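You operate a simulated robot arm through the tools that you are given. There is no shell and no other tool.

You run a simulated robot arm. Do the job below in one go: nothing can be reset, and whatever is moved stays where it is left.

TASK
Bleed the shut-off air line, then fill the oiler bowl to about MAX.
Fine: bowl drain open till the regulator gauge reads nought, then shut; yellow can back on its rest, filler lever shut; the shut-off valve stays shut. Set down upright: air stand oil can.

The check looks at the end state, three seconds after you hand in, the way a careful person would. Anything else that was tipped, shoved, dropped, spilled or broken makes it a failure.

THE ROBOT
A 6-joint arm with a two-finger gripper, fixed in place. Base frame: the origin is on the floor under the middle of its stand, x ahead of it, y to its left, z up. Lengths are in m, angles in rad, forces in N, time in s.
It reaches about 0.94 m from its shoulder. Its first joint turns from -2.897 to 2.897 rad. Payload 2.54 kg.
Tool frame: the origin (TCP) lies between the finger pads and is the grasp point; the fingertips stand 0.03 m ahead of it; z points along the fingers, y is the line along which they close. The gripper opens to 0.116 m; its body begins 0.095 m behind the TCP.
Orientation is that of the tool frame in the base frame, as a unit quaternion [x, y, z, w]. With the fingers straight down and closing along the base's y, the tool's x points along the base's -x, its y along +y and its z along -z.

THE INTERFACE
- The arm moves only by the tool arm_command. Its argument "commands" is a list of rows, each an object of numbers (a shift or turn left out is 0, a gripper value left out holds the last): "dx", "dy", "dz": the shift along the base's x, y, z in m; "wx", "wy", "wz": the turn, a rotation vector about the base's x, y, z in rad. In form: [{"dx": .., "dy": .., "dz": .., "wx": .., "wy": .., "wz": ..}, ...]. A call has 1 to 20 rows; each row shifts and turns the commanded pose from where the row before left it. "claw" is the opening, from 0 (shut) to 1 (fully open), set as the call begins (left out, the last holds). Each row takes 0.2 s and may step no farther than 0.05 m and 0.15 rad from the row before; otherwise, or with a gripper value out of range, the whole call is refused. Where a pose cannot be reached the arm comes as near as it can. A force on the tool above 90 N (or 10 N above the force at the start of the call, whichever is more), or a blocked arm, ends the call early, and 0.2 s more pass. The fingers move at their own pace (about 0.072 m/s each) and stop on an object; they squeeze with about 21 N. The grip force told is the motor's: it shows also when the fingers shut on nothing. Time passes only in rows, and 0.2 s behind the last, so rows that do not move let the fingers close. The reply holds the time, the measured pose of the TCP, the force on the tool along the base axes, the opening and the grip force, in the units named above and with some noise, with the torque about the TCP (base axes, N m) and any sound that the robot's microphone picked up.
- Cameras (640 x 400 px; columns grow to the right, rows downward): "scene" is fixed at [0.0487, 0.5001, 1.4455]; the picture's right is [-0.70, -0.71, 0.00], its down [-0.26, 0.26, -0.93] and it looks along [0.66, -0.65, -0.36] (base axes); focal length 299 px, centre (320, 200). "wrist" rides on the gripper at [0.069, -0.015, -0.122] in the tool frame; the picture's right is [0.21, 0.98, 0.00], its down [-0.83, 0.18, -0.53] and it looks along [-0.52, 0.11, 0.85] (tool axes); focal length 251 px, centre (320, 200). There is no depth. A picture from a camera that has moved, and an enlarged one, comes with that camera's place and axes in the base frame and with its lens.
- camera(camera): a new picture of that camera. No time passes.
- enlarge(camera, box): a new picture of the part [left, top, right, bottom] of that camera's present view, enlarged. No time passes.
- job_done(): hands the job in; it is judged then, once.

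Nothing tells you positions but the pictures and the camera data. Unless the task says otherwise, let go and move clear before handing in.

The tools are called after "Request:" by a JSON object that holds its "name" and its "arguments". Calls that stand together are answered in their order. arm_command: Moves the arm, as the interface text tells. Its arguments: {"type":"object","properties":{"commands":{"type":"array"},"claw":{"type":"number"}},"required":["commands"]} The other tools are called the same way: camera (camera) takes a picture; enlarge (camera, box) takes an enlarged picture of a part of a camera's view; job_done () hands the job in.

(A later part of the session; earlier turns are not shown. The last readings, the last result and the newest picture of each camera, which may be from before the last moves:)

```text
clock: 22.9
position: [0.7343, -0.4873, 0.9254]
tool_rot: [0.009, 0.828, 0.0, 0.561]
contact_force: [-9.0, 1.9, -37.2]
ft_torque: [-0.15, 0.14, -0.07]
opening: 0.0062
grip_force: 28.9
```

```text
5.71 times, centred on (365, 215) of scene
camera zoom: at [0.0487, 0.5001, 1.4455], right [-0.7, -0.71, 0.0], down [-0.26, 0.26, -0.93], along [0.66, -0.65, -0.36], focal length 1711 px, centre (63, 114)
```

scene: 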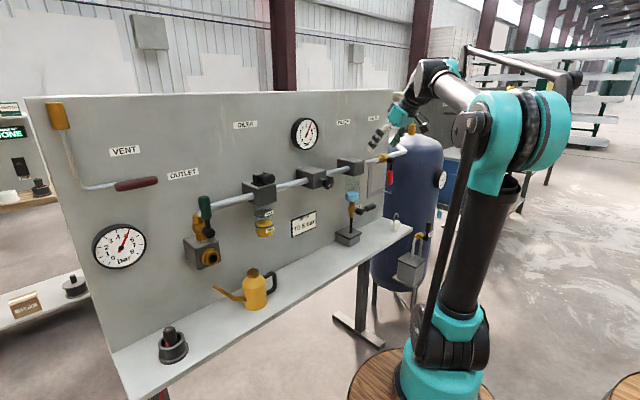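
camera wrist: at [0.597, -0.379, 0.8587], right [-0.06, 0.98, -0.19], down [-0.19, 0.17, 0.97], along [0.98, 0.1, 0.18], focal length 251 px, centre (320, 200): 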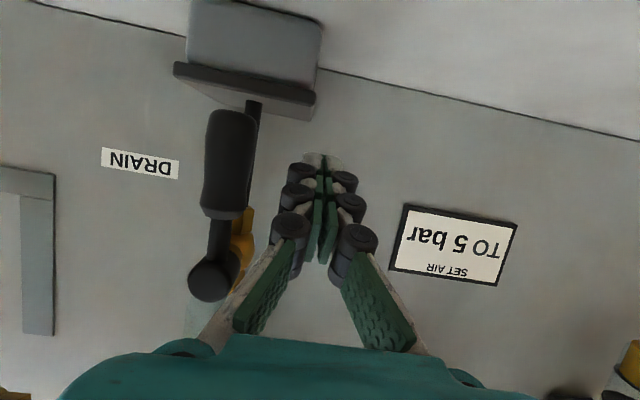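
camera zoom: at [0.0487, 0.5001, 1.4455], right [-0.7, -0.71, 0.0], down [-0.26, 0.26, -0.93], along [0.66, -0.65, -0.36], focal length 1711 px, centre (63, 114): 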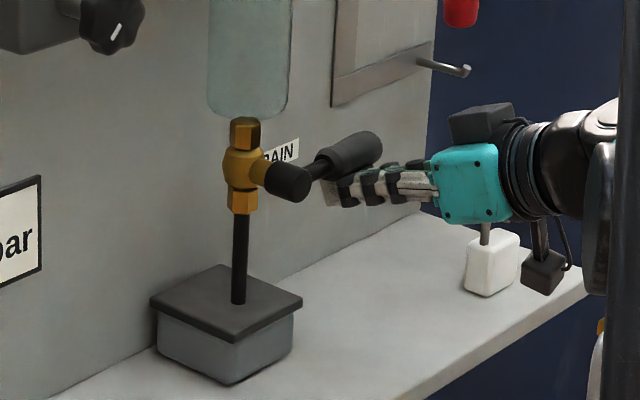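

The lever hit its stop at 37 N and looks horizontal, as it was at first. I'll ease off, back away and check it.

Request:
{"name": "arm_command", "arguments": {"commands": [{"dz": -0.012}, {"dx": -0.04, "dz": -0.01}, {"dx": -0.045}, {"dx": -0.015, "dz": 0.04, "wy": 0.1}, {"dz": 0.045, "wy": 0.1}, {"dz": 0.045, "wy": 0.1}, {"dz": 0.045, "wy": 0.1}]}}

Request:
{"name": "enlarge", "arguments": {"camera": "scene", "box": [330, 180, 400, 250]}}

Request:
{"name": "camera", "arguments": {"camera": "wrist"}}

Request:
{"name": "camera", "arguments": {"camera": "scene"}}

```text
clock: 24.5
position: [0.6345, -0.4858, 1.0796]
tool_rot: [0.009, 0.922, -0.002, 0.387]
contact_force: [0.5, -0.5, -0.7]
ft_torque: [0.01, 0.02, 0.0]
opening: 0.0001
grip_force: 28.6
```

```text
5.71 times, centred on (365, 215) of scene
camera zoom: at [0.0487, 0.5001, 1.4455], right [-0.7, -0.71, 0.0], down [-0.26, 0.26, -0.93], along [0.66, -0.65, -0.36], focal length 1711 px, centre (63, 114)
```

zoom: 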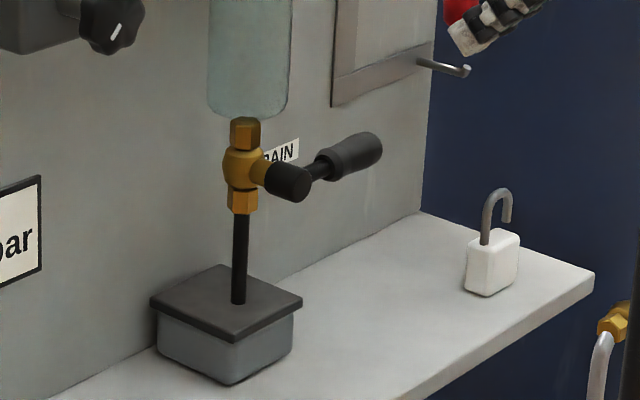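

```text
taken
camera wrist: at [0.5001, -0.4985, 1.1156], right [-0.13, 0.98, -0.15], down [0.2, 0.17, 0.96], along [0.97, 0.1, -0.22], focal length 251 px, centre (320, 200)
```

wrist: 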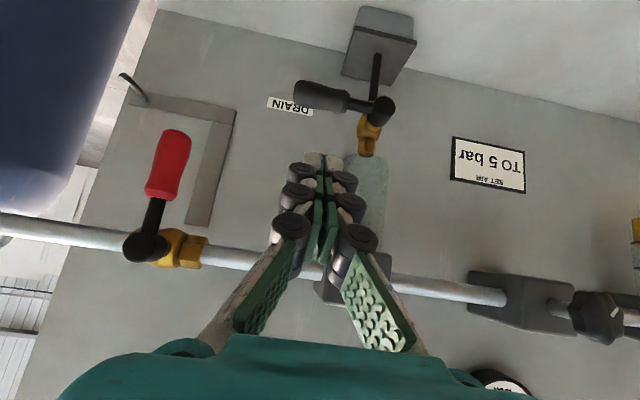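

```text
taken
```

scene: 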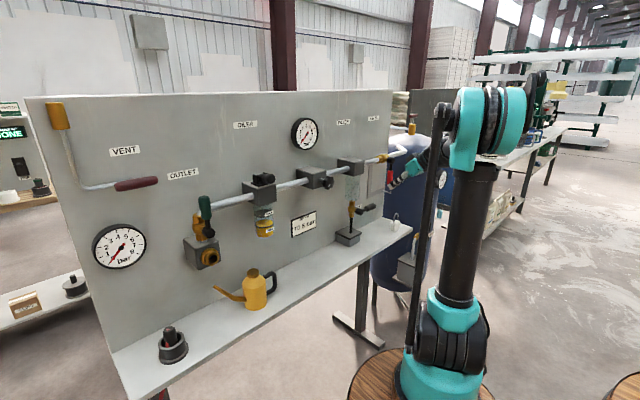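

The drain lever is back exactly where it started and both dials read nought. Next I'll cross over to the oiler to open the filler lever.

Request:
{"name": "arm_command", "arguments": {"commands": [{"dz": 0.045, "wy": 0.08}, {"dz": 0.045, "wy": 0.08}, {"dz": 0.045, "wy": 0.08}, {"dy": 0.03, "dz": 0.035}, {"dy": 0.045}, {"dy": 0.045}, {"dy": 0.045}, {"dy": 0.045}, {"dy": 0.045}, {"dy": 0.045}, {"dy": 0.045}, {"dy": 0.045}, {"dy": 0.045}, {"dy": 0.045}, {"dy": 0.027}], "claw": 0.5}}

Request:
{"name": "camera", "arguments": {"camera": "wrist"}}

```text
clock: 27.7
position: [0.6356, 0.0225, 1.2487]
tool_rot: [0.01, 0.961, -0.004, 0.275]
contact_force: [0.2, -0.6, -0.8]
ft_torque: [0.04, -0.03, 0.02]
opening: 0.0576
grip_force: 0.0
```

```text
taken
camera wrist: at [0.5136, 0.0089, 1.3162], right [-0.16, 0.98, -0.11], down [0.42, 0.17, 0.89], along [0.89, 0.1, -0.44], focal length 251 px, centre (320, 200)
```

wrist: 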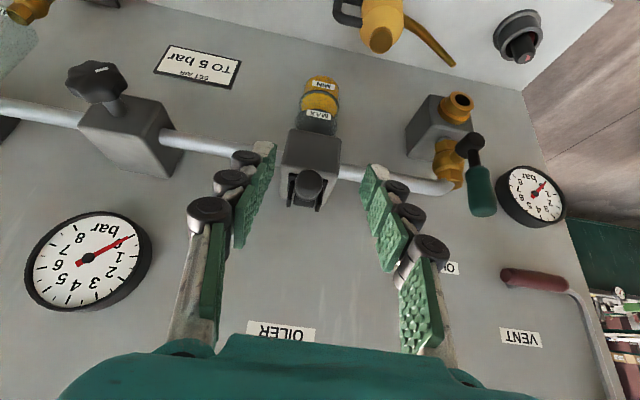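

The fingers line up with the filler knob. I'll pitch to 45°, come in diagonally and grip the front half of the knob between the pads.

Request:
{"name": "arm_command", "arguments": {"commands": [{"dx": 0.02, "wy": -0.115}, {"dx": 0.02, "dz": -0.005, "wy": -0.115}, {"dx": 0.01, "dy": -0.001, "dz": -0.004}, {}]}}

Request:
{"name": "camera", "arguments": {"camera": "wrist"}}

Request:
{"name": "enlarge", "arguments": {"camera": "scene", "box": [220, 120, 320, 200]}}

```text
clock: 28.7
position: [0.687, 0.0203, 1.2406]
tool_rot: [0.009, 0.923, -0.003, 0.384]
contact_force: [0.2, 0.0, 0.4]
ft_torque: [-0.01, 0.04, 0.01]
opening: 0.058
grip_force: 0.0
```

```text
taken
camera wrist: at [0.5524, 0.0072, 1.2783], right [-0.13, 0.98, -0.15], down [0.21, 0.17, 0.96], along [0.97, 0.1, -0.23], focal length 251 px, centre (320, 200)
```

wrist: 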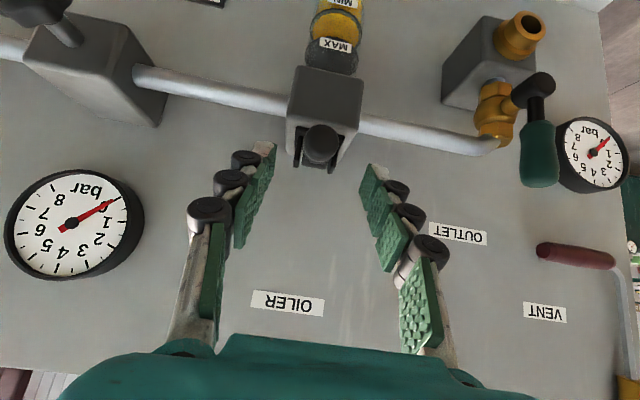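

```text
5.00 times, centred on (270, 160) of scene
camera zoom: at [0.0487, 0.5001, 1.4455], right [-0.7, -0.71, 0.0], down [-0.26, 0.26, -0.93], along [0.66, -0.65, -0.36], focal length 1497 px, centre (570, 400)
```

zoom: 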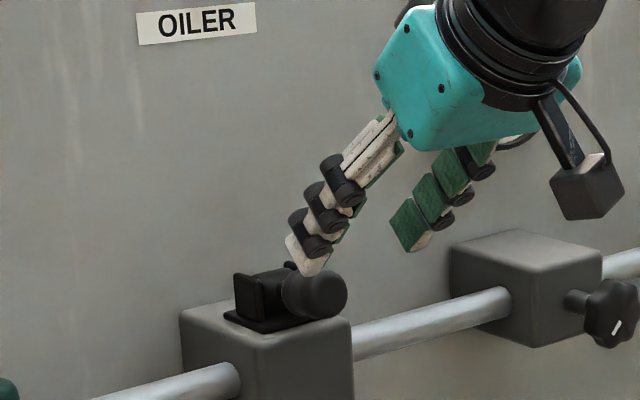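

The alignment looks good. I'll advance diagonally onto the knob and check before closing.

Request:
{"name": "arm_command", "arguments": {"commands": [{"dx": 0.02, "dz": -0.02}, {"dx": 0.014, "dz": -0.014}, {"dx": 0.007, "dz": -0.007}, {}]}}

Request:
{"name": "enlarge", "arguments": {"camera": "wrist", "box": [200, 80, 440, 230]}}

Request:
{"name": "enlarge", "arguments": {"camera": "scene", "box": [230, 140, 310, 200]}}

```text
clock: 29.7
position: [0.7273, 0.0202, 1.1998]
tool_rot: [0.009, 0.924, -0.002, 0.383]
contact_force: [-0.8, -1.0, 0.1]
ft_torque: [0.01, 0.01, 0.0]
opening: 0.0582
grip_force: 0.1
```

```text
2.67 times, centred on (320, 155) of wrist
camera zoom: at [0.5935, 0.0067, 1.2369], right [-0.13, 0.98, -0.15], down [0.21, 0.17, 0.96], along [0.97, 0.1, -0.23], focal length 670 px, centre (320, 320)
```

zoom: 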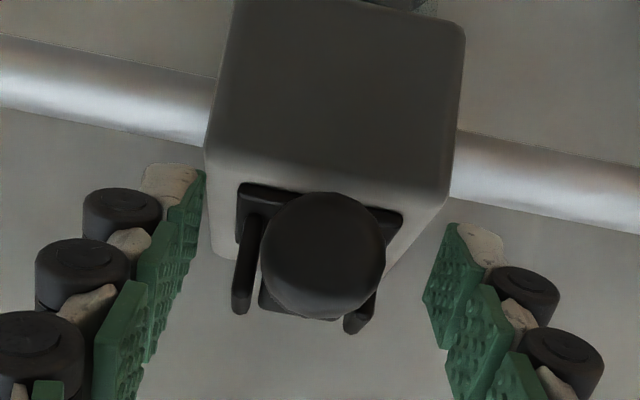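

```text
6.67 times, centred on (270, 170) of scene
camera zoom: at [0.0487, 0.5001, 1.4455], right [-0.7, -0.71, 0.0], down [-0.26, 0.26, -0.93], along [0.66, -0.65, -0.36], focal length 1996 px, centre (653, 400)
```

zoom: 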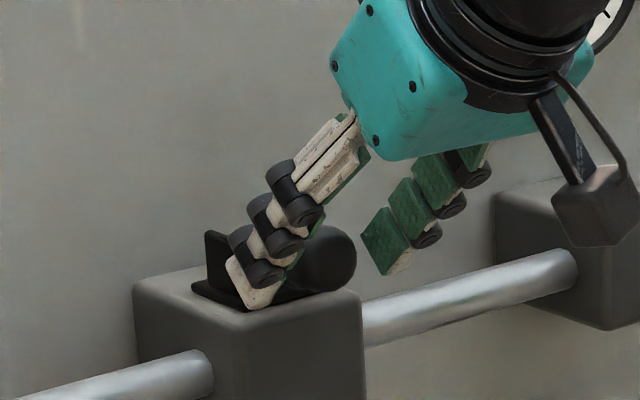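

The knob sits between the pads. I'll close the fingers on it.

Request:
{"name": "arm_command", "arguments": {"commands": [{}, {}, {}, {}], "claw": 0.1}}

Request:
{"name": "enlarge", "arguments": {"camera": "wrist", "box": [200, 80, 440, 230]}}

```text
clock: 30.7
position: [0.7285, 0.0193, 1.1988]
tool_rot: [0.009, 0.923, -0.002, 0.384]
contact_force: [1.1, 8.3, -1.0]
ft_torque: [0.22, 0.04, 0.25]
opening: 0.0267
grip_force: 45.1
```

```text
2.67 times, centred on (320, 155) of wrist
camera zoom: at [0.5935, 0.0075, 1.237], right [-0.13, 0.98, -0.15], down [0.21, 0.17, 0.96], along [0.97, 0.1, -0.23], focal length 670 px, centre (320, 320)
```

zoom: 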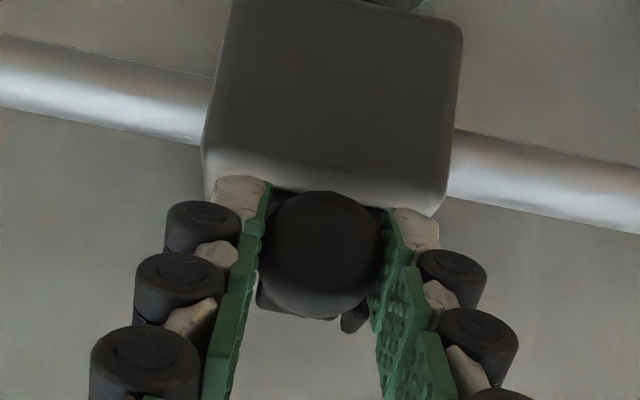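

The grip holds at 27 mm. I'll lift the knob along an arc about its hinge in small steps.

Request:
{"name": "arm_command", "arguments": {"commands": [{"dx": 0.0013, "dy": 0.001, "dz": 0.006}, {"dx": 0.0013, "dz": 0.0055}, {"dx": 0.0027, "dz": 0.0053}, {"dx": 0.0027, "dz": 0.0052}]}}

Request:
{"name": "enlarge", "arguments": {"camera": "wrist", "box": [200, 80, 440, 230]}}

Request:
{"name": "enlarge", "arguments": {"camera": "scene", "box": [230, 140, 310, 200]}}

```text
clock: 31.7
position: [0.7338, 0.0189, 1.2206]
tool_rot: [0.01, 0.924, -0.003, 0.382]
contact_force: [-12.3, -6.7, -19.9]
ft_torque: [-0.15, 1.57, -0.13]
opening: 0.0269
grip_force: 44.8
```

```text
2.67 times, centred on (320, 155) of wrist
camera zoom: at [0.5998, 0.0076, 1.2584], right [-0.13, 0.98, -0.15], down [0.21, 0.17, 0.96], along [0.97, 0.1, -0.23], focal length 670 px, centre (320, 320)
```

zoom: 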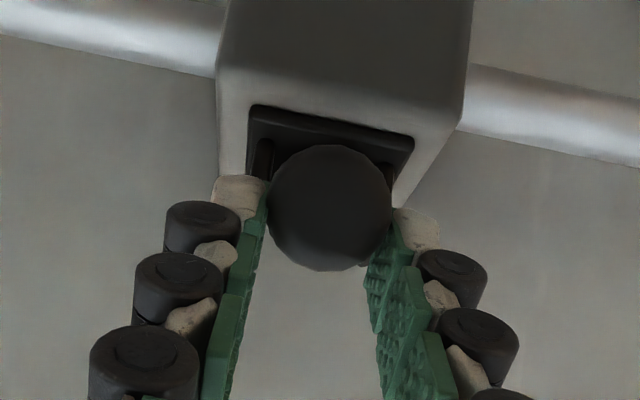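

```text
6.67 times, centred on (270, 170) of scene
camera zoom: at [0.0487, 0.5001, 1.4455], right [-0.7, -0.71, 0.0], down [-0.26, 0.26, -0.93], along [0.66, -0.65, -0.36], focal length 1996 px, centre (653, 400)
```

zoom: 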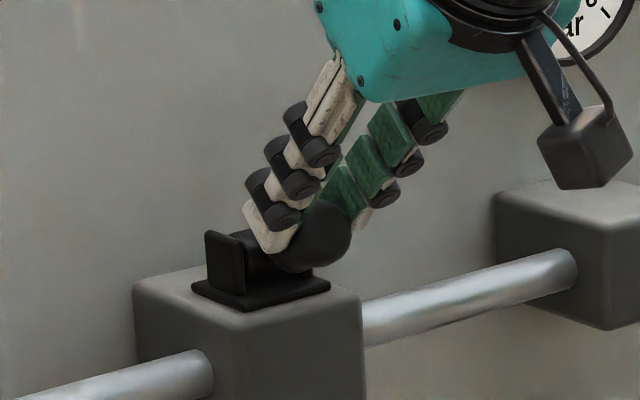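

The lever is lifting, about 28° so far, but the pads twist on it. I'll turn the tool along with the lever about its hinge.

Request:
{"name": "arm_command", "arguments": {"commands": [{"dx": 0.003, "dz": 0.004, "wy": 0.075}, {"dx": 0.0032, "dz": 0.0039, "wy": 0.075}, {"dx": 0.0037, "dz": 0.0036, "wy": 0.075}, {"dx": 0.0037, "dz": 0.0034, "wy": 0.075}]}}

Request:
{"name": "enlarge", "arguments": {"camera": "scene", "box": [230, 140, 310, 200]}}

Request:
{"name": "enlarge", "arguments": {"camera": "wrist", "box": [200, 80, 440, 230]}}

```text
clock: 32.7
position: [0.75, 0.019, 1.2357]
tool_rot: [0.009, 0.971, -0.005, 0.24]
contact_force: [3.9, -7.6, -21.4]
ft_torque: [-0.15, 0.65, -0.14]
opening: 0.0268
grip_force: 45.0
```

```text
6.67 times, centred on (270, 170) of scene
camera zoom: at [0.0487, 0.5001, 1.4455], right [-0.7, -0.71, 0.0], down [-0.26, 0.26, -0.93], along [0.66, -0.65, -0.36], focal length 1996 px, centre (653, 400)
```

zoom: 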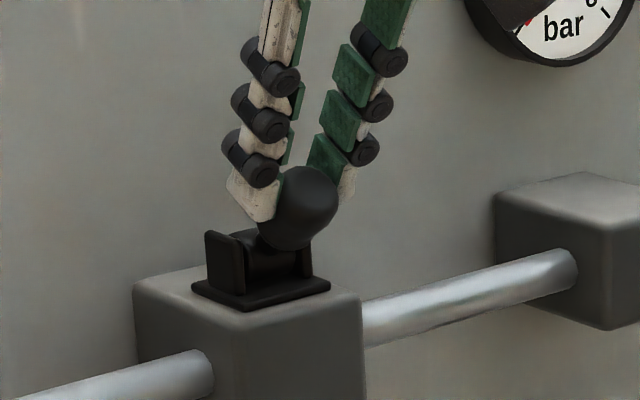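

```text
2.67 times, centred on (320, 155) of wrist
camera zoom: at [0.6323, 0.0074, 1.3118], right [-0.17, 0.98, -0.1], down [0.48, 0.17, 0.86], along [0.86, 0.1, -0.5], focal length 670 px, centre (320, 320)
```

zoom: 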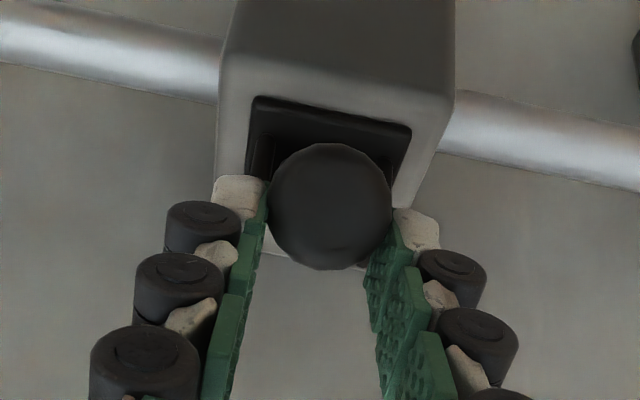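

The lever is about halfway up. I'll keep turning it and ease inwards a little to cut the radial pull.

Request:
{"name": "arm_command", "arguments": {"commands": [{"dx": 0.005, "dy": -0.0005, "dz": 0.0012, "wy": 0.075}, {"dx": 0.0043, "dz": 0.0025, "wy": 0.075}, {"dx": 0.0045, "dz": 0.002, "wy": 0.075}, {"dx": 0.0045, "dz": 0.0015, "wy": 0.075}]}}

Request:
{"name": "enlarge", "arguments": {"camera": "scene", "box": [230, 130, 310, 190]}}

Request:
{"name": "enlarge", "arguments": {"camera": "wrist", "box": [200, 80, 440, 230]}}

```text
clock: 33.7
position: [0.7668, 0.0204, 1.2451]
tool_rot: [0.008, 0.996, -0.005, 0.093]
contact_force: [15.8, -4.3, 17.3]
ft_torque: [-0.1, -1.39, 0.0]
opening: 0.0265
grip_force: 44.8
```

```text
6.67 times, centred on (270, 160) of scene
camera zoom: at [0.0487, 0.5001, 1.4455], right [-0.7, -0.71, 0.0], down [-0.26, 0.26, -0.93], along [0.66, -0.65, -0.36], focal length 1996 px, centre (653, 467)
```

zoom: 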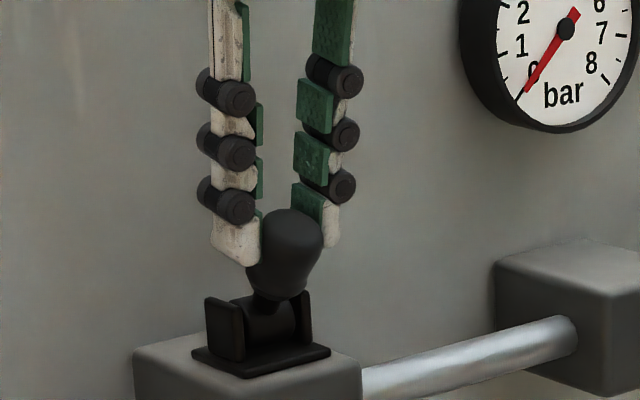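

```text
2.67 times, centred on (320, 155) of wrist
camera zoom: at [0.6772, 0.0073, 1.3515], right [-0.19, 0.98, -0.05], down [0.72, 0.17, 0.68], along [0.67, 0.1, -0.73], focal length 670 px, centre (320, 320)
```

zoom: 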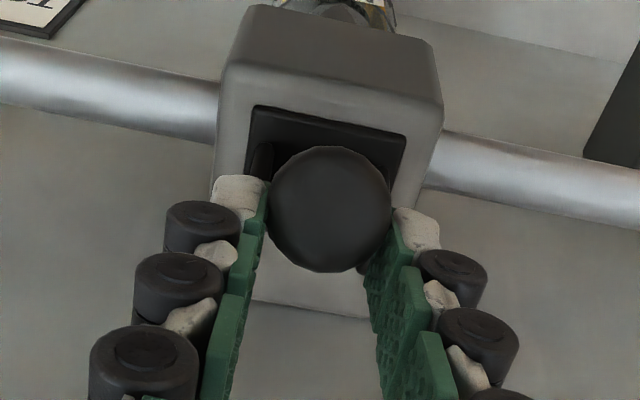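

The lever is about 70° up. I'll move it on without more rotation and feel for its stop.

Request:
{"name": "arm_command", "arguments": {"commands": [{"dx": 0.005, "dz": 0.003}, {"dx": 0.005, "dz": 0.001}, {"dx": 0.005}]}}

Request:
{"name": "enlarge", "arguments": {"camera": "scene", "box": [230, 130, 310, 190]}}

Request:
{"name": "enlarge", "arguments": {"camera": "wrist", "box": [200, 80, 440, 230]}}

```text
clock: 34.5
position: [0.7806, 0.0196, 1.2482]
tool_rot: [0.008, 0.996, -0.004, 0.094]
contact_force: [-7.4, -8.9, 12.4]
ft_torque: [-0.36, 0.4, 0.04]
opening: 0.0237
grip_force: 45.8
```

```text
6.67 times, centred on (270, 160) of scene
camera zoom: at [0.0487, 0.5001, 1.4455], right [-0.7, -0.71, 0.0], down [-0.26, 0.26, -0.93], along [0.66, -0.65, -0.36], focal length 1996 px, centre (653, 467)
```

zoom: 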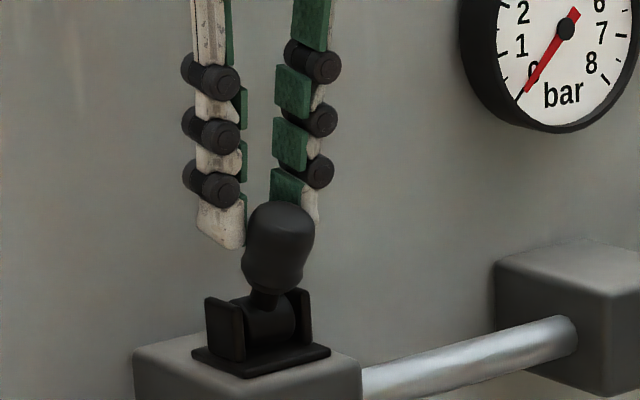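

```text
2.67 times, centred on (320, 155) of wrist
camera zoom: at [0.6906, 0.0074, 1.356], right [-0.19, 0.98, -0.05], down [0.72, 0.17, 0.68], along [0.67, 0.1, -0.73], focal length 670 px, centre (320, 320)
```

zoom: 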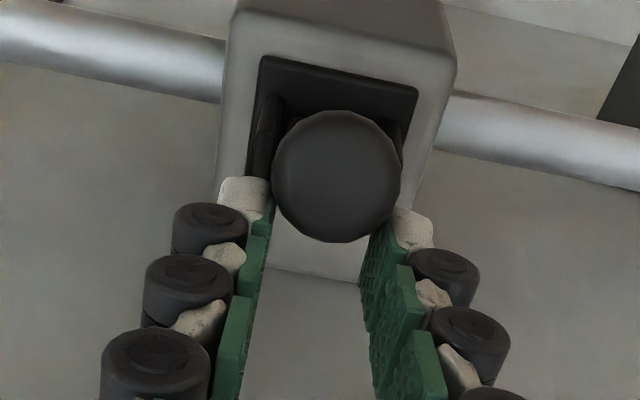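

The lever is near upright and the knob is slipping off the fingertips. I'll let go, see whether it stays up and look for the opening.

Request:
{"name": "arm_command", "arguments": {"commands": [{"dz": 0.002}, {}, {}], "claw": 0.5}}

Request:
{"name": "enlarge", "arguments": {"camera": "scene", "box": [230, 130, 310, 190]}}

Request:
{"name": "enlarge", "arguments": {"camera": "wrist", "box": [200, 80, 440, 230]}}

```text
clock: 35.3
position: [0.7811, 0.0202, 1.2502]
tool_rot: [0.009, 0.996, -0.005, 0.093]
contact_force: [-0.7, 0.3, -0.8]
ft_torque: [0.04, 0.0, 0.01]
opening: 0.058
grip_force: 0.1
```

```text
6.67 times, centred on (270, 160) of scene
camera zoom: at [0.0487, 0.5001, 1.4455], right [-0.7, -0.71, 0.0], down [-0.26, 0.26, -0.93], along [0.66, -0.65, -0.36], focal length 1996 px, centre (653, 467)
```

zoom: 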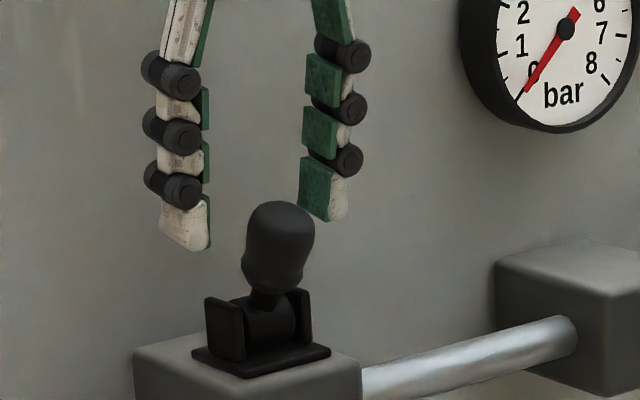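

```text
2.67 times, centred on (320, 155) of wrist
camera zoom: at [0.6917, 0.008, 1.3572], right [-0.19, 0.98, -0.05], down [0.72, 0.17, 0.68], along [0.67, 0.1, -0.74], focal length 670 px, centre (320, 320)
```

zoom: 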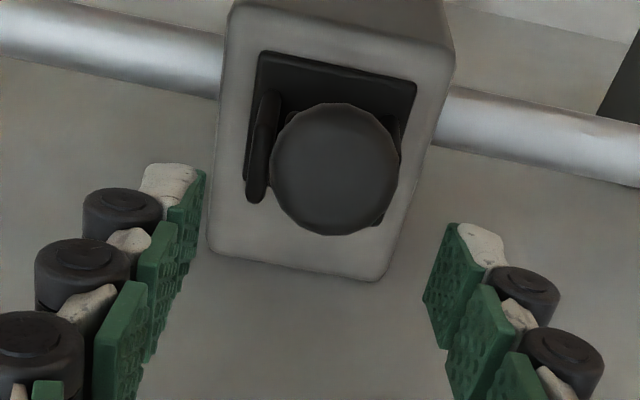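

The lever stays up on its own. I'll lift clear and look at the top of the oiler for the filler hole.

Request:
{"name": "arm_command", "arguments": {"commands": [{"dz": 0.04}, {"dx": -0.03, "dz": 0.03}, {"dx": -0.03, "dz": 0.01}], "claw": 1.0}}

Request:
{"name": "enlarge", "arguments": {"camera": "wrist", "box": [240, 90, 400, 230]}}

Request:
{"name": "enlarge", "arguments": {"camera": "scene", "box": [240, 150, 300, 195]}}

```text
clock: 36.1
position: [0.7208, 0.0208, 1.3299]
tool_rot: [0.008, 0.996, -0.005, 0.093]
contact_force: [0.6, 0.1, -0.5]
ft_torque: [0.0, 0.05, 0.0]
opening: 0.1159
grip_force: 0.2
```

```text
2.86 times, centred on (320, 160) of wrist
camera zoom: at [0.6313, 0.0086, 1.4379], right [-0.19, 0.98, -0.05], down [0.72, 0.17, 0.68], along [0.67, 0.1, -0.74], focal length 718 px, centre (320, 314)
```

zoom: 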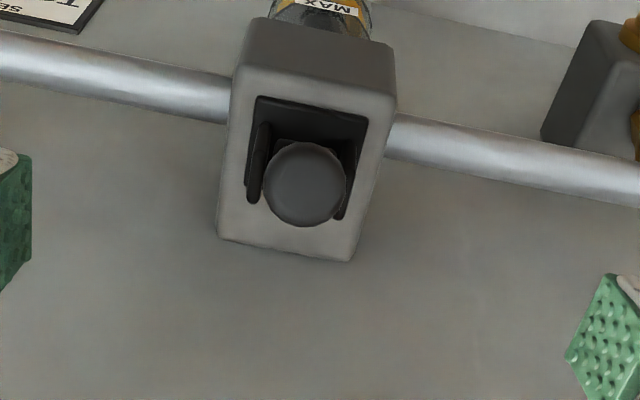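

```text
8.89 times, centred on (270, 172) of scene
camera zoom: at [0.0487, 0.5001, 1.4455], right [-0.7, -0.71, 0.0], down [-0.26, 0.26, -0.93], along [0.66, -0.65, -0.36], focal length 2661 px, centre (764, 444)
```

zoom: 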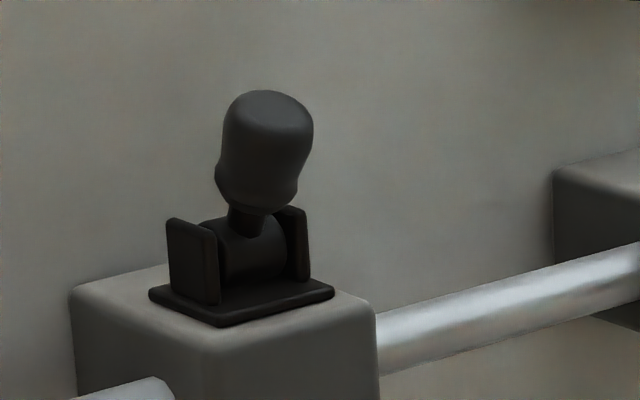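

Request:
{"name": "enlarge", "arguments": {"camera": "wrist", "box": [286, 110, 350, 150]}}

Request:
{"name": "enlarge", "arguments": {"camera": "scene", "box": [250, 165, 282, 185]}}

```text
10.00 times, centred on (318, 130) of wrist
camera zoom: at [0.6313, 0.0086, 1.4379], right [-0.19, 0.98, -0.05], down [0.72, 0.17, 0.68], along [0.67, 0.1, -0.74], focal length 2514 px, centre (340, 900)
```

zoom: 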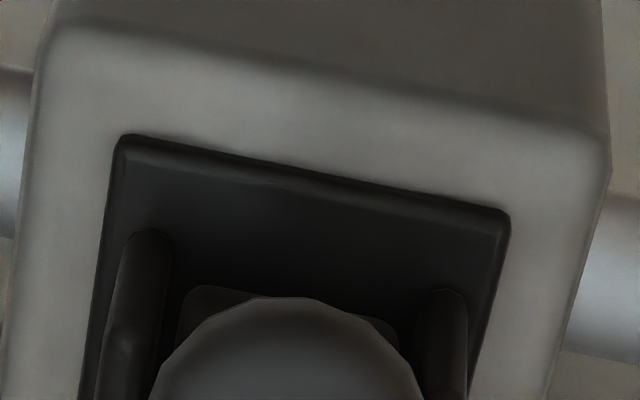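

```text
16.00 times, centred on (266, 175) of scene
camera zoom: at [0.0487, 0.5001, 1.4455], right [-0.7, -0.71, 0.0], down [-0.26, 0.26, -0.93], along [0.66, -0.65, -0.36], focal length 4790 px, centre (1184, 600)
```

zoom: 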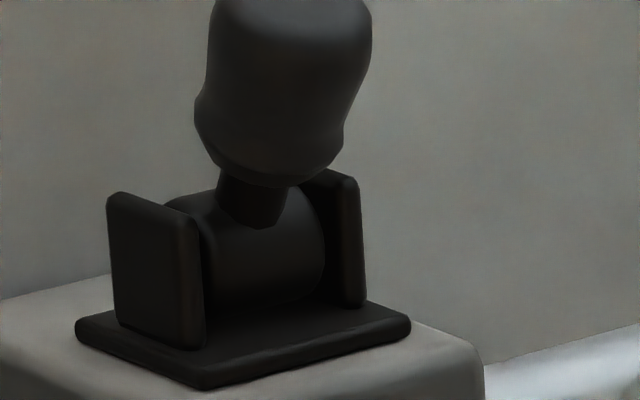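

No hole shows on the plate yet and the lever may have further to go. I'll push the knob on towards the panel with closed fingers to find its open stop.

Request:
{"name": "arm_command", "arguments": {"commands": [{}, {}, {"dz": -0.03}, {"dz": -0.03}, {"dz": -0.015}], "claw": 0.0}}

Request:
{"name": "enlarge", "arguments": {"camera": "scene", "box": [230, 130, 310, 190]}}

```text
clock: 37.3
position: [0.7219, 0.02, 1.2543]
tool_rot: [0.009, 0.996, -0.005, 0.094]
contact_force: [0.2, 0.3, -0.5]
ft_torque: [0.02, 0.01, 0.01]
opening: 0.0002
grip_force: 20.7
```

```text
6.67 times, centred on (270, 160) of scene
camera zoom: at [0.0487, 0.5001, 1.4455], right [-0.7, -0.71, 0.0], down [-0.26, 0.26, -0.93], along [0.66, -0.65, -0.36], focal length 1996 px, centre (653, 467)
```

zoom: 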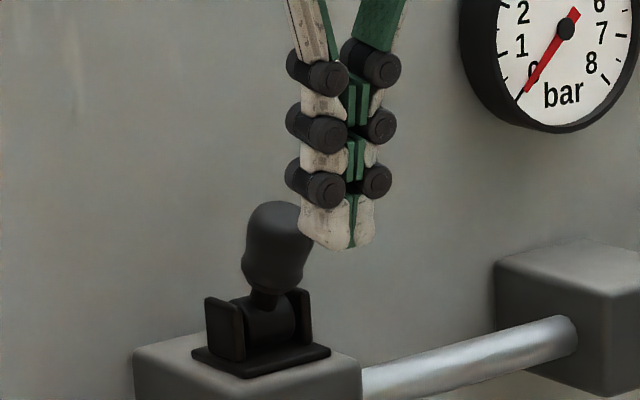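

The knob is only about 62° up. I'll push it towards the panel in small steps.

Request:
{"name": "arm_command", "arguments": {"commands": [{"dx": 0.015}, {"dx": 0.01}, {"dx": 0.008, "dz": 0.002}, {"dx": 0.008, "dz": 0.002}, {"dx": 0.008, "dz": 0.001}]}}

Request:
{"name": "enlarge", "arguments": {"camera": "scene", "box": [230, 130, 310, 190]}}

```text
clock: 38.5
position: [0.7675, 0.0208, 1.2632]
tool_rot: [0.008, 0.995, -0.004, 0.094]
contact_force: [-8.6, 4.5, 66.0]
ft_torque: [0.1, -0.25, -0.07]
opening: 0.0061
grip_force: 28.4
```

```text
6.67 times, centred on (270, 160) of scene
camera zoom: at [0.0487, 0.5001, 1.4455], right [-0.7, -0.71, 0.0], down [-0.26, 0.26, -0.93], along [0.66, -0.65, -0.36], focal length 1996 px, centre (653, 467)
```

zoom: 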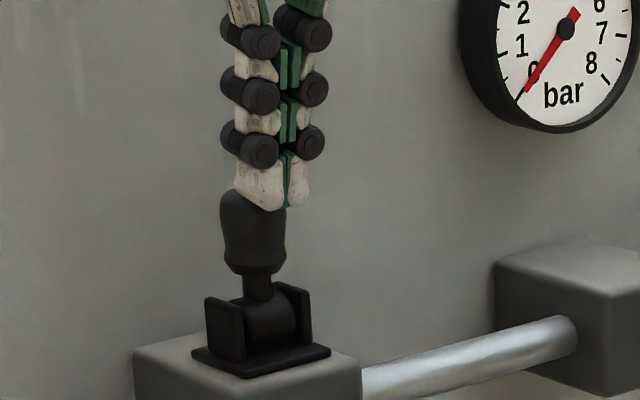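

The fingertip rode onto the knob's top, with the lever now upright. I'll lift off, step back, come down lower in front of the knob and test for more travel.

Request:
{"name": "arm_command", "arguments": {"commands": [{"dz": 0.012}, {"dx": -0.03}, {"dx": -0.008, "dz": -0.03}, {"dx": 0.008}, {"dx": 0.006}]}}

Request:
{"name": "enlarge", "arguments": {"camera": "scene", "box": [230, 130, 310, 190]}}

```text
clock: 39.7
position: [0.7455, 0.021, 1.2434]
tool_rot: [0.008, 0.996, -0.005, 0.094]
contact_force: [0.1, -0.8, -0.3]
ft_torque: [-0.02, -0.05, -0.01]
opening: 0.0001
grip_force: 29.0
```

```text
6.67 times, centred on (270, 160) of scene
camera zoom: at [0.0487, 0.5001, 1.4455], right [-0.7, -0.71, 0.0], down [-0.26, 0.26, -0.93], along [0.66, -0.65, -0.36], focal length 1996 px, centre (653, 467)
```

zoom: 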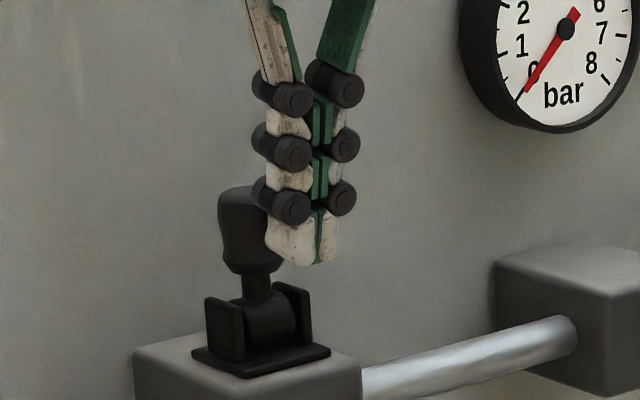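

The lever is upright now. I'll push gently for any further travel.

Request:
{"name": "arm_command", "arguments": {"commands": [{"dx": 0.008}, {"dx": 0.006}, {"dx": 0.005}, {"dx": 0.005}]}}

Request:
{"name": "enlarge", "arguments": {"camera": "scene", "box": [230, 130, 310, 190]}}

```text
clock: 40.7
position: [0.7619, 0.0209, 1.2428]
tool_rot: [0.009, 0.996, -0.005, 0.086]
contact_force: [-84.0, 0.8, -33.3]
ft_torque: [0.01, 2.57, -0.02]
opening: 0.0059
grip_force: 28.7
```

```text
6.67 times, centred on (270, 160) of scene
camera zoom: at [0.0487, 0.5001, 1.4455], right [-0.7, -0.71, 0.0], down [-0.26, 0.26, -0.93], along [0.66, -0.65, -0.36], focal length 1996 px, centre (653, 467)
```

zoom: 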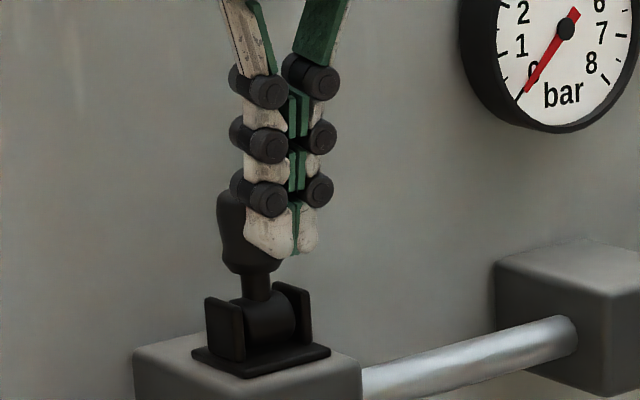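

It stops firmly upright at 90°, so that is the open position. I'll back off and look again at the bowl and the top of the oiler.

Request:
{"name": "arm_command", "arguments": {"commands": [{"dx": -0.02}, {"dx": -0.03, "dz": 0.02}, {"dx": -0.03, "dz": 0.03}]}}

Request:
{"name": "enlarge", "arguments": {"camera": "scene", "box": [230, 150, 310, 250]}}

Request:
{"name": "enlarge", "arguments": {"camera": "scene", "box": [245, 155, 289, 190]}}

Request:
{"name": "camera", "arguments": {"camera": "wrist"}}

```text
clock: 41.5
position: [0.6908, 0.0185, 1.2915]
tool_rot: [0.008, 0.996, -0.005, 0.093]
contact_force: [0.0, 0.2, 0.4]
ft_torque: [-0.03, 0.03, 0.0]
opening: 0.0
grip_force: 29.0
```

```text
4.00 times, centred on (270, 200) of scene
camera zoom: at [0.0487, 0.5001, 1.4455], right [-0.7, -0.71, 0.0], down [-0.26, 0.26, -0.93], along [0.66, -0.65, -0.36], focal length 1198 px, centre (520, 200)
```

zoom: 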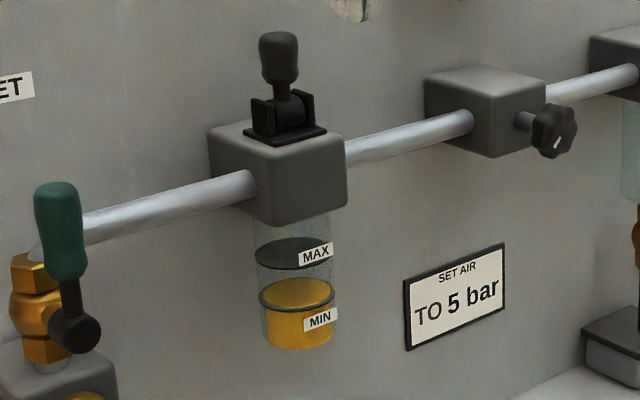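

```text
11.43 times, centred on (267, 172) of scene
camera zoom: at [0.0487, 0.5001, 1.4455], right [-0.7, -0.71, 0.0], down [-0.26, 0.26, -0.93], along [0.66, -0.65, -0.36], focal length 3422 px, centre (926, 514)
```

zoom: 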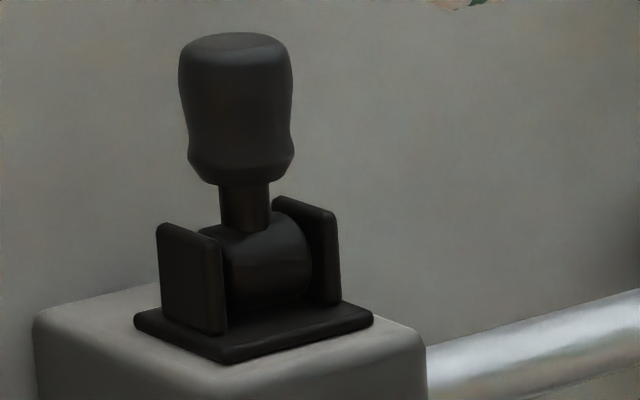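

```text
taken
camera wrist: at [0.6016, 0.0074, 1.3998], right [-0.19, 0.98, -0.05], down [0.72, 0.17, 0.68], along [0.67, 0.1, -0.73], focal length 251 px, centre (320, 200)
```

wrist: 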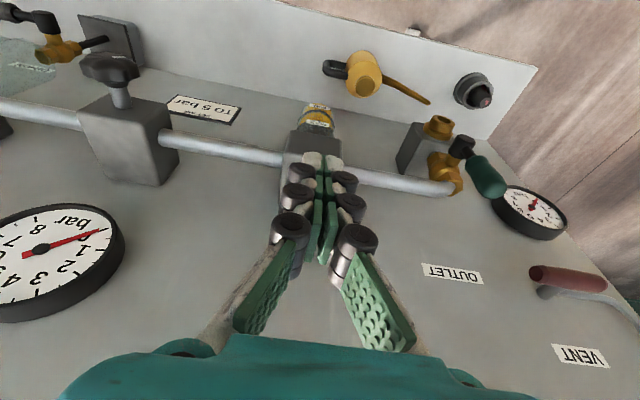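

The lever stands upright and the bowl still holds oil at about MIN. I'll open the fingers and look closely at the plate for the filler mouth.

Request:
{"name": "arm_command", "arguments": {"commands": [{"dx": -0.01, "wy": -0.1}, {"wy": -0.1}, {}], "claw": 1.0}}

Request:
{"name": "enlarge", "arguments": {"camera": "wrist", "box": [270, 120, 370, 200]}}

Request:
{"name": "camera", "arguments": {"camera": "wrist"}}

```text
clock: 42.3
position: [0.6818, 0.0199, 1.2915]
tool_rot: [0.009, 0.981, -0.004, 0.193]
contact_force: [-1.0, 0.5, 0.0]
ft_torque: [0.02, -0.01, 0.01]
opening: 0.106
grip_force: 0.0
```

```text
5.00 times, centred on (320, 160) of wrist
camera zoom: at [0.5715, 0.0076, 1.3793], right [-0.18, 0.98, -0.09], down [0.57, 0.17, 0.81], along [0.8, 0.1, -0.59], focal length 1257 px, centre (320, 400)
```

zoom: 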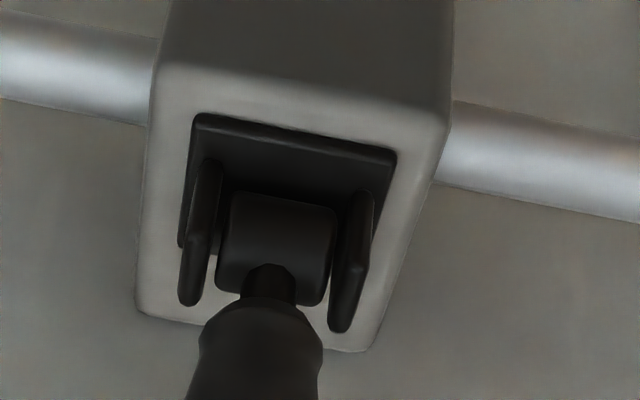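

```text
taken
camera wrist: at [0.5715, 0.0076, 1.3793], right [-0.18, 0.98, -0.09], down [0.57, 0.17, 0.81], along [0.8, 0.1, -0.59], focal length 251 px, centre (320, 200)
```

wrist: 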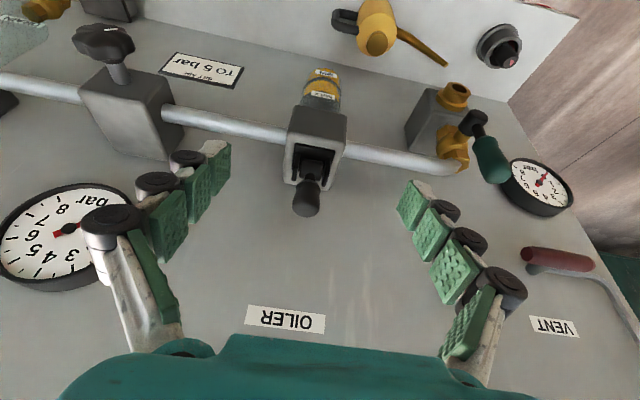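

The plate shows no separate hole from here and the bowl sits right below the lever hinge, at about (0.79, 0.02). I'll look at the oiler from the right side too before deciding where to pour.

Request:
{"name": "arm_command", "arguments": {"commands": [{"dx": -0.01, "dy": -0.02, "wz": 0.13}, {"dx": -0.01, "dy": -0.025, "wz": 0.13}, {"dx": -0.005, "dy": -0.025, "wz": 0.13}, {"dy": -0.025, "dz": -0.01, "wz": 0.13}, {"dy": -0.015, "dz": -0.02, "wz": 0.13}]}}

Request:
{"name": "camera", "arguments": {"camera": "wrist"}}

Request:
{"name": "enlarge", "arguments": {"camera": "wrist", "box": [260, 100, 380, 200]}}

```text
clock: 43.5
position: [0.6544, -0.0889, 1.2604]
tool_rot: [-0.306, 0.933, 0.057, 0.182]
contact_force: [0.1, -1.4, 0.5]
ft_torque: [0.0, -0.01, -0.01]
opening: 0.1158
grip_force: 0.0
```

```text
taken
camera wrist: at [0.5768, -0.1657, 1.3475], right [-0.74, 0.67, -0.08], down [0.34, 0.48, 0.81], along [0.58, 0.56, -0.59], focal length 251 px, centre (320, 200)
```

wrist: 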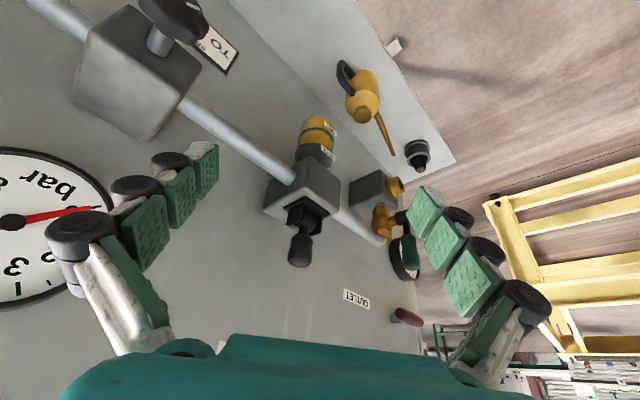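

```text
4.00 times, centred on (320, 150) of wrist
camera zoom: at [0.5768, -0.1657, 1.3475], right [-0.74, 0.67, -0.08], down [0.34, 0.48, 0.81], along [0.58, 0.56, -0.59], focal length 1006 px, centre (320, 400)
```

zoom: 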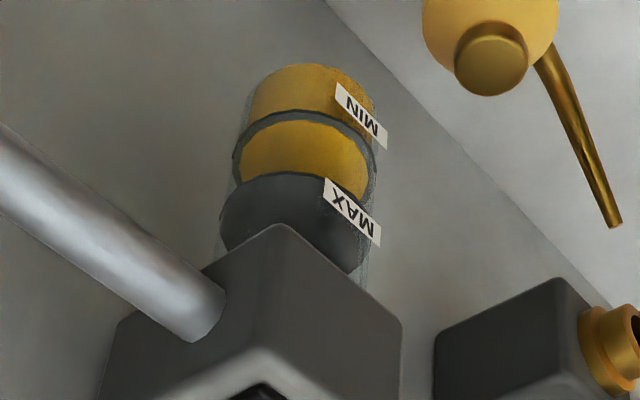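

The oiler has no other opening, so the filler is at the lever base above the bowl centre. Next I need the can, so I'll swing round to a yaw of about 60° and a pitch of 45°. That lets the fingers close beside the spout and handle.

Request:
{"name": "arm_command", "arguments": {"commands": [{"dx": -0.005, "dy": 0.01, "dz": -0.04, "wx": 0.065, "wy": -0.075, "wz": 0.1}, {"dx": -0.005, "dy": 0.01, "dz": -0.04, "wx": 0.07, "wy": -0.07, "wz": 0.1}, {"dy": 0.01, "dz": -0.04, "wx": 0.078, "wy": -0.062, "wz": 0.1}, {"dy": 0.01, "dz": -0.04, "wx": 0.084, "wy": -0.054, "wz": 0.09}], "claw": 0.8}}

Request:
{"name": "camera", "arguments": {"camera": "wrist"}}

Request:
{"name": "camera", "arguments": {"camera": "scene"}}

```text
clock: 44.5
position: [0.6462, -0.0511, 1.1011]
tool_rot: [-0.452, 0.806, 0.189, 0.333]
contact_force: [0.5, 0.1, 0.4]
ft_torque: [0.0, -0.01, -0.04]
opening: 0.0927
grip_force: 0.0
```

```text
taken
camera wrist: at [0.5893, -0.1731, 1.1392], right [-0.91, 0.38, -0.15], down [-0.05, 0.27, 0.96], along [0.4, 0.89, -0.23], focal length 251 px, centre (320, 200)
```

wrist: 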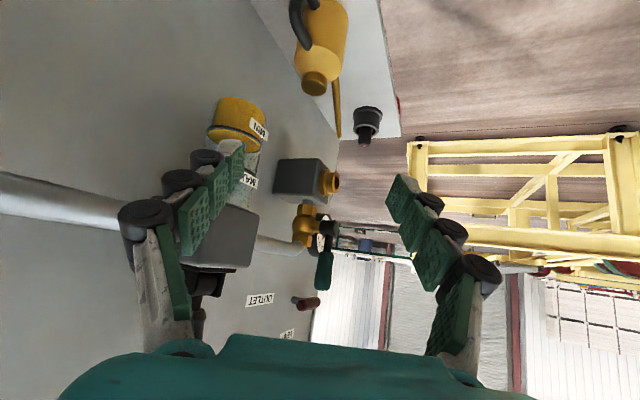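

```text
taken
```

scene: 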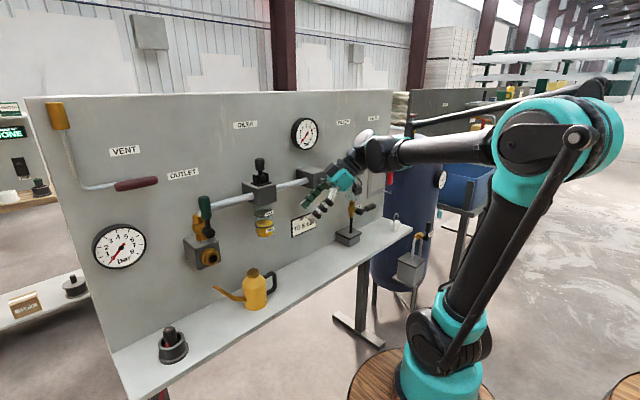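

The arm is at yaw 59° and 45° down, as planned. I'll enlarge the can in both cameras to fix its axis and size.

Request:
{"name": "enlarge", "arguments": {"camera": "wrist", "box": [270, 0, 390, 140]}}

Request:
{"name": "enlarge", "arguments": {"camera": "scene", "box": [205, 255, 285, 315]}}

```text
2.86 times, centred on (330, 70) of wrist
camera zoom: at [0.5893, -0.1731, 1.1392], right [-0.91, 0.38, -0.15], down [-0.05, 0.27, 0.96], along [0.4, 0.89, -0.23], focal length 718 px, centre (291, 571)
```

zoom: 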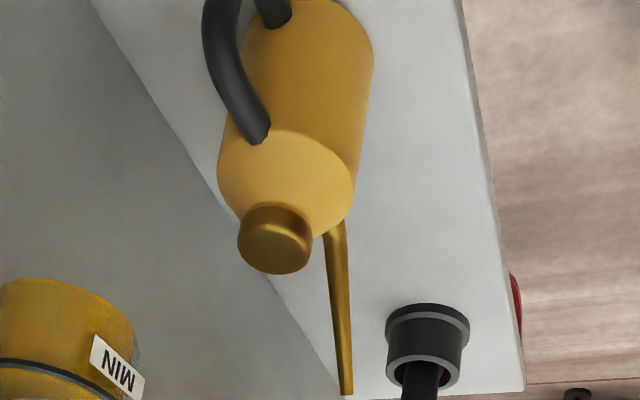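

```text
6.67 times, centred on (245, 285) of scene
camera zoom: at [0.0487, 0.5001, 1.4455], right [-0.7, -0.71, 0.0], down [-0.26, 0.26, -0.93], along [0.66, -0.65, -0.36], focal length 1996 px, centre (820, -367)
```

zoom: 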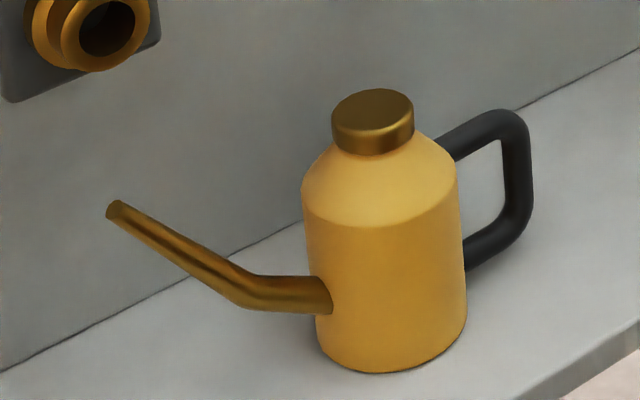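

The can axis is at about (0.746, 0.1005). Its body radius is 0.037, its cylinder runs from z 0.777 to 0.867, and the top of the handle is at about 0.874. I'll go down to a pre-grasp point ahead of it.

Request:
{"name": "arm_command", "arguments": {"commands": [{"dx": 0.006, "dy": 0.013, "dz": -0.04}, {"dx": 0.006, "dy": 0.013, "dz": -0.04}, {"dx": 0.006, "dy": 0.013, "dz": -0.04}, {"dx": 0.006, "dy": 0.012, "dz": -0.02}, {"dx": 0.016, "dy": 0.019, "dz": -0.02}, {}], "claw": 0.86}}

Request:
{"name": "camera", "arguments": {"camera": "wrist"}}

Request:
{"name": "enlarge", "arguments": {"camera": "scene", "box": [200, 200, 360, 320]}}

```text
clock: 45.9
position: [0.6855, 0.0203, 0.9426]
tool_rot: [-0.452, 0.806, 0.188, 0.332]
contact_force: [0.8, -0.3, 0.1]
ft_torque: [-0.01, 0.0, 0.04]
opening: 0.0996
grip_force: 0.2
```

```text
taken
camera wrist: at [0.6297, -0.1034, 0.981], right [-0.91, 0.38, -0.15], down [-0.04, 0.27, 0.96], along [0.41, 0.88, -0.23], focal length 251 px, centre (320, 200)
```

wrist: 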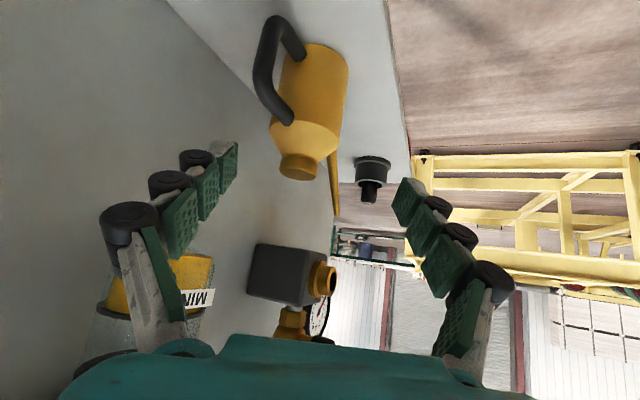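

```text
3.33 times, centred on (280, 260) of scene
camera zoom: at [0.0487, 0.5001, 1.4455], right [-0.7, -0.71, 0.0], down [-0.26, 0.26, -0.93], along [0.66, -0.65, -0.36], focal length 998 px, centre (453, 0)
```

zoom: 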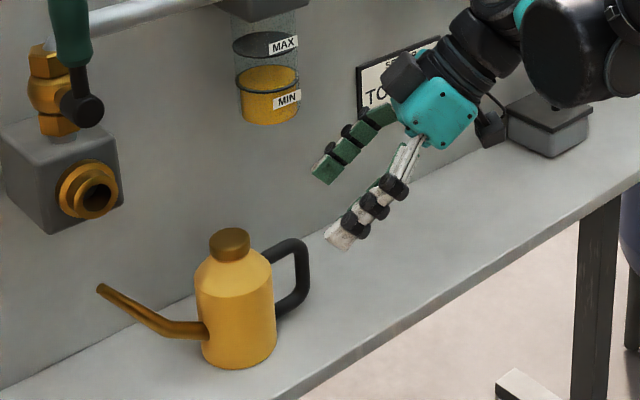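

From the near views the can axis is closer to (0.752, 0.105), about 13 mm to the tool's right. I'll move to a nearer pre-grasp point with that correction and check.

Request:
{"name": "arm_command", "arguments": {"commands": [{"dx": 0.014, "dy": 0.013, "dz": -0.012}, {"dx": 0.013, "dy": 0.013, "dz": -0.014}, {"dx": 0.012, "dy": 0.0127, "dz": -0.015}, {}]}}

Request:
{"name": "camera", "arguments": {"camera": "wrist"}}

Request:
{"name": "enlarge", "arguments": {"camera": "scene", "box": [200, 200, 360, 320]}}

```text
clock: 46.9
position: [0.7241, 0.0586, 0.9012]
tool_rot: [-0.452, 0.806, 0.188, 0.333]
contact_force: [-0.2, 0.0, -0.1]
ft_torque: [0.02, -0.03, 0.0]
opening: 0.0997
grip_force: 0.1
```

```text
taken
camera wrist: at [0.6683, -0.0644, 0.9396], right [-0.91, 0.38, -0.15], down [-0.04, 0.27, 0.96], along [0.41, 0.88, -0.23], focal length 251 px, centre (320, 200)
```

wrist: 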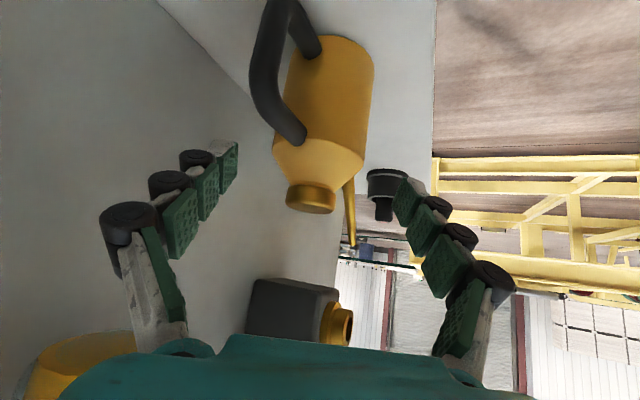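

```text
3.33 times, centred on (280, 260) of scene
camera zoom: at [0.0487, 0.5001, 1.4455], right [-0.7, -0.71, 0.0], down [-0.26, 0.26, -0.93], along [0.66, -0.65, -0.36], focal length 998 px, centre (453, 0)
```

zoom: 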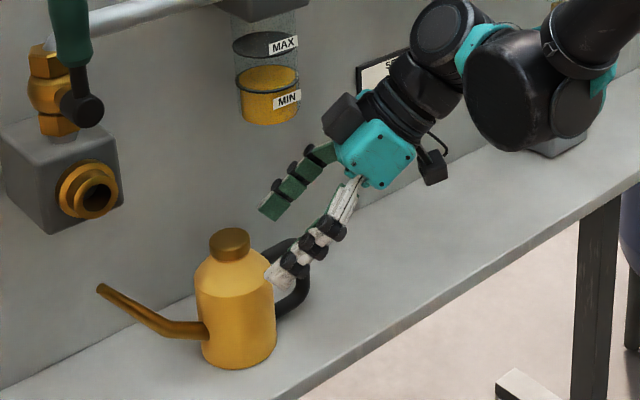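

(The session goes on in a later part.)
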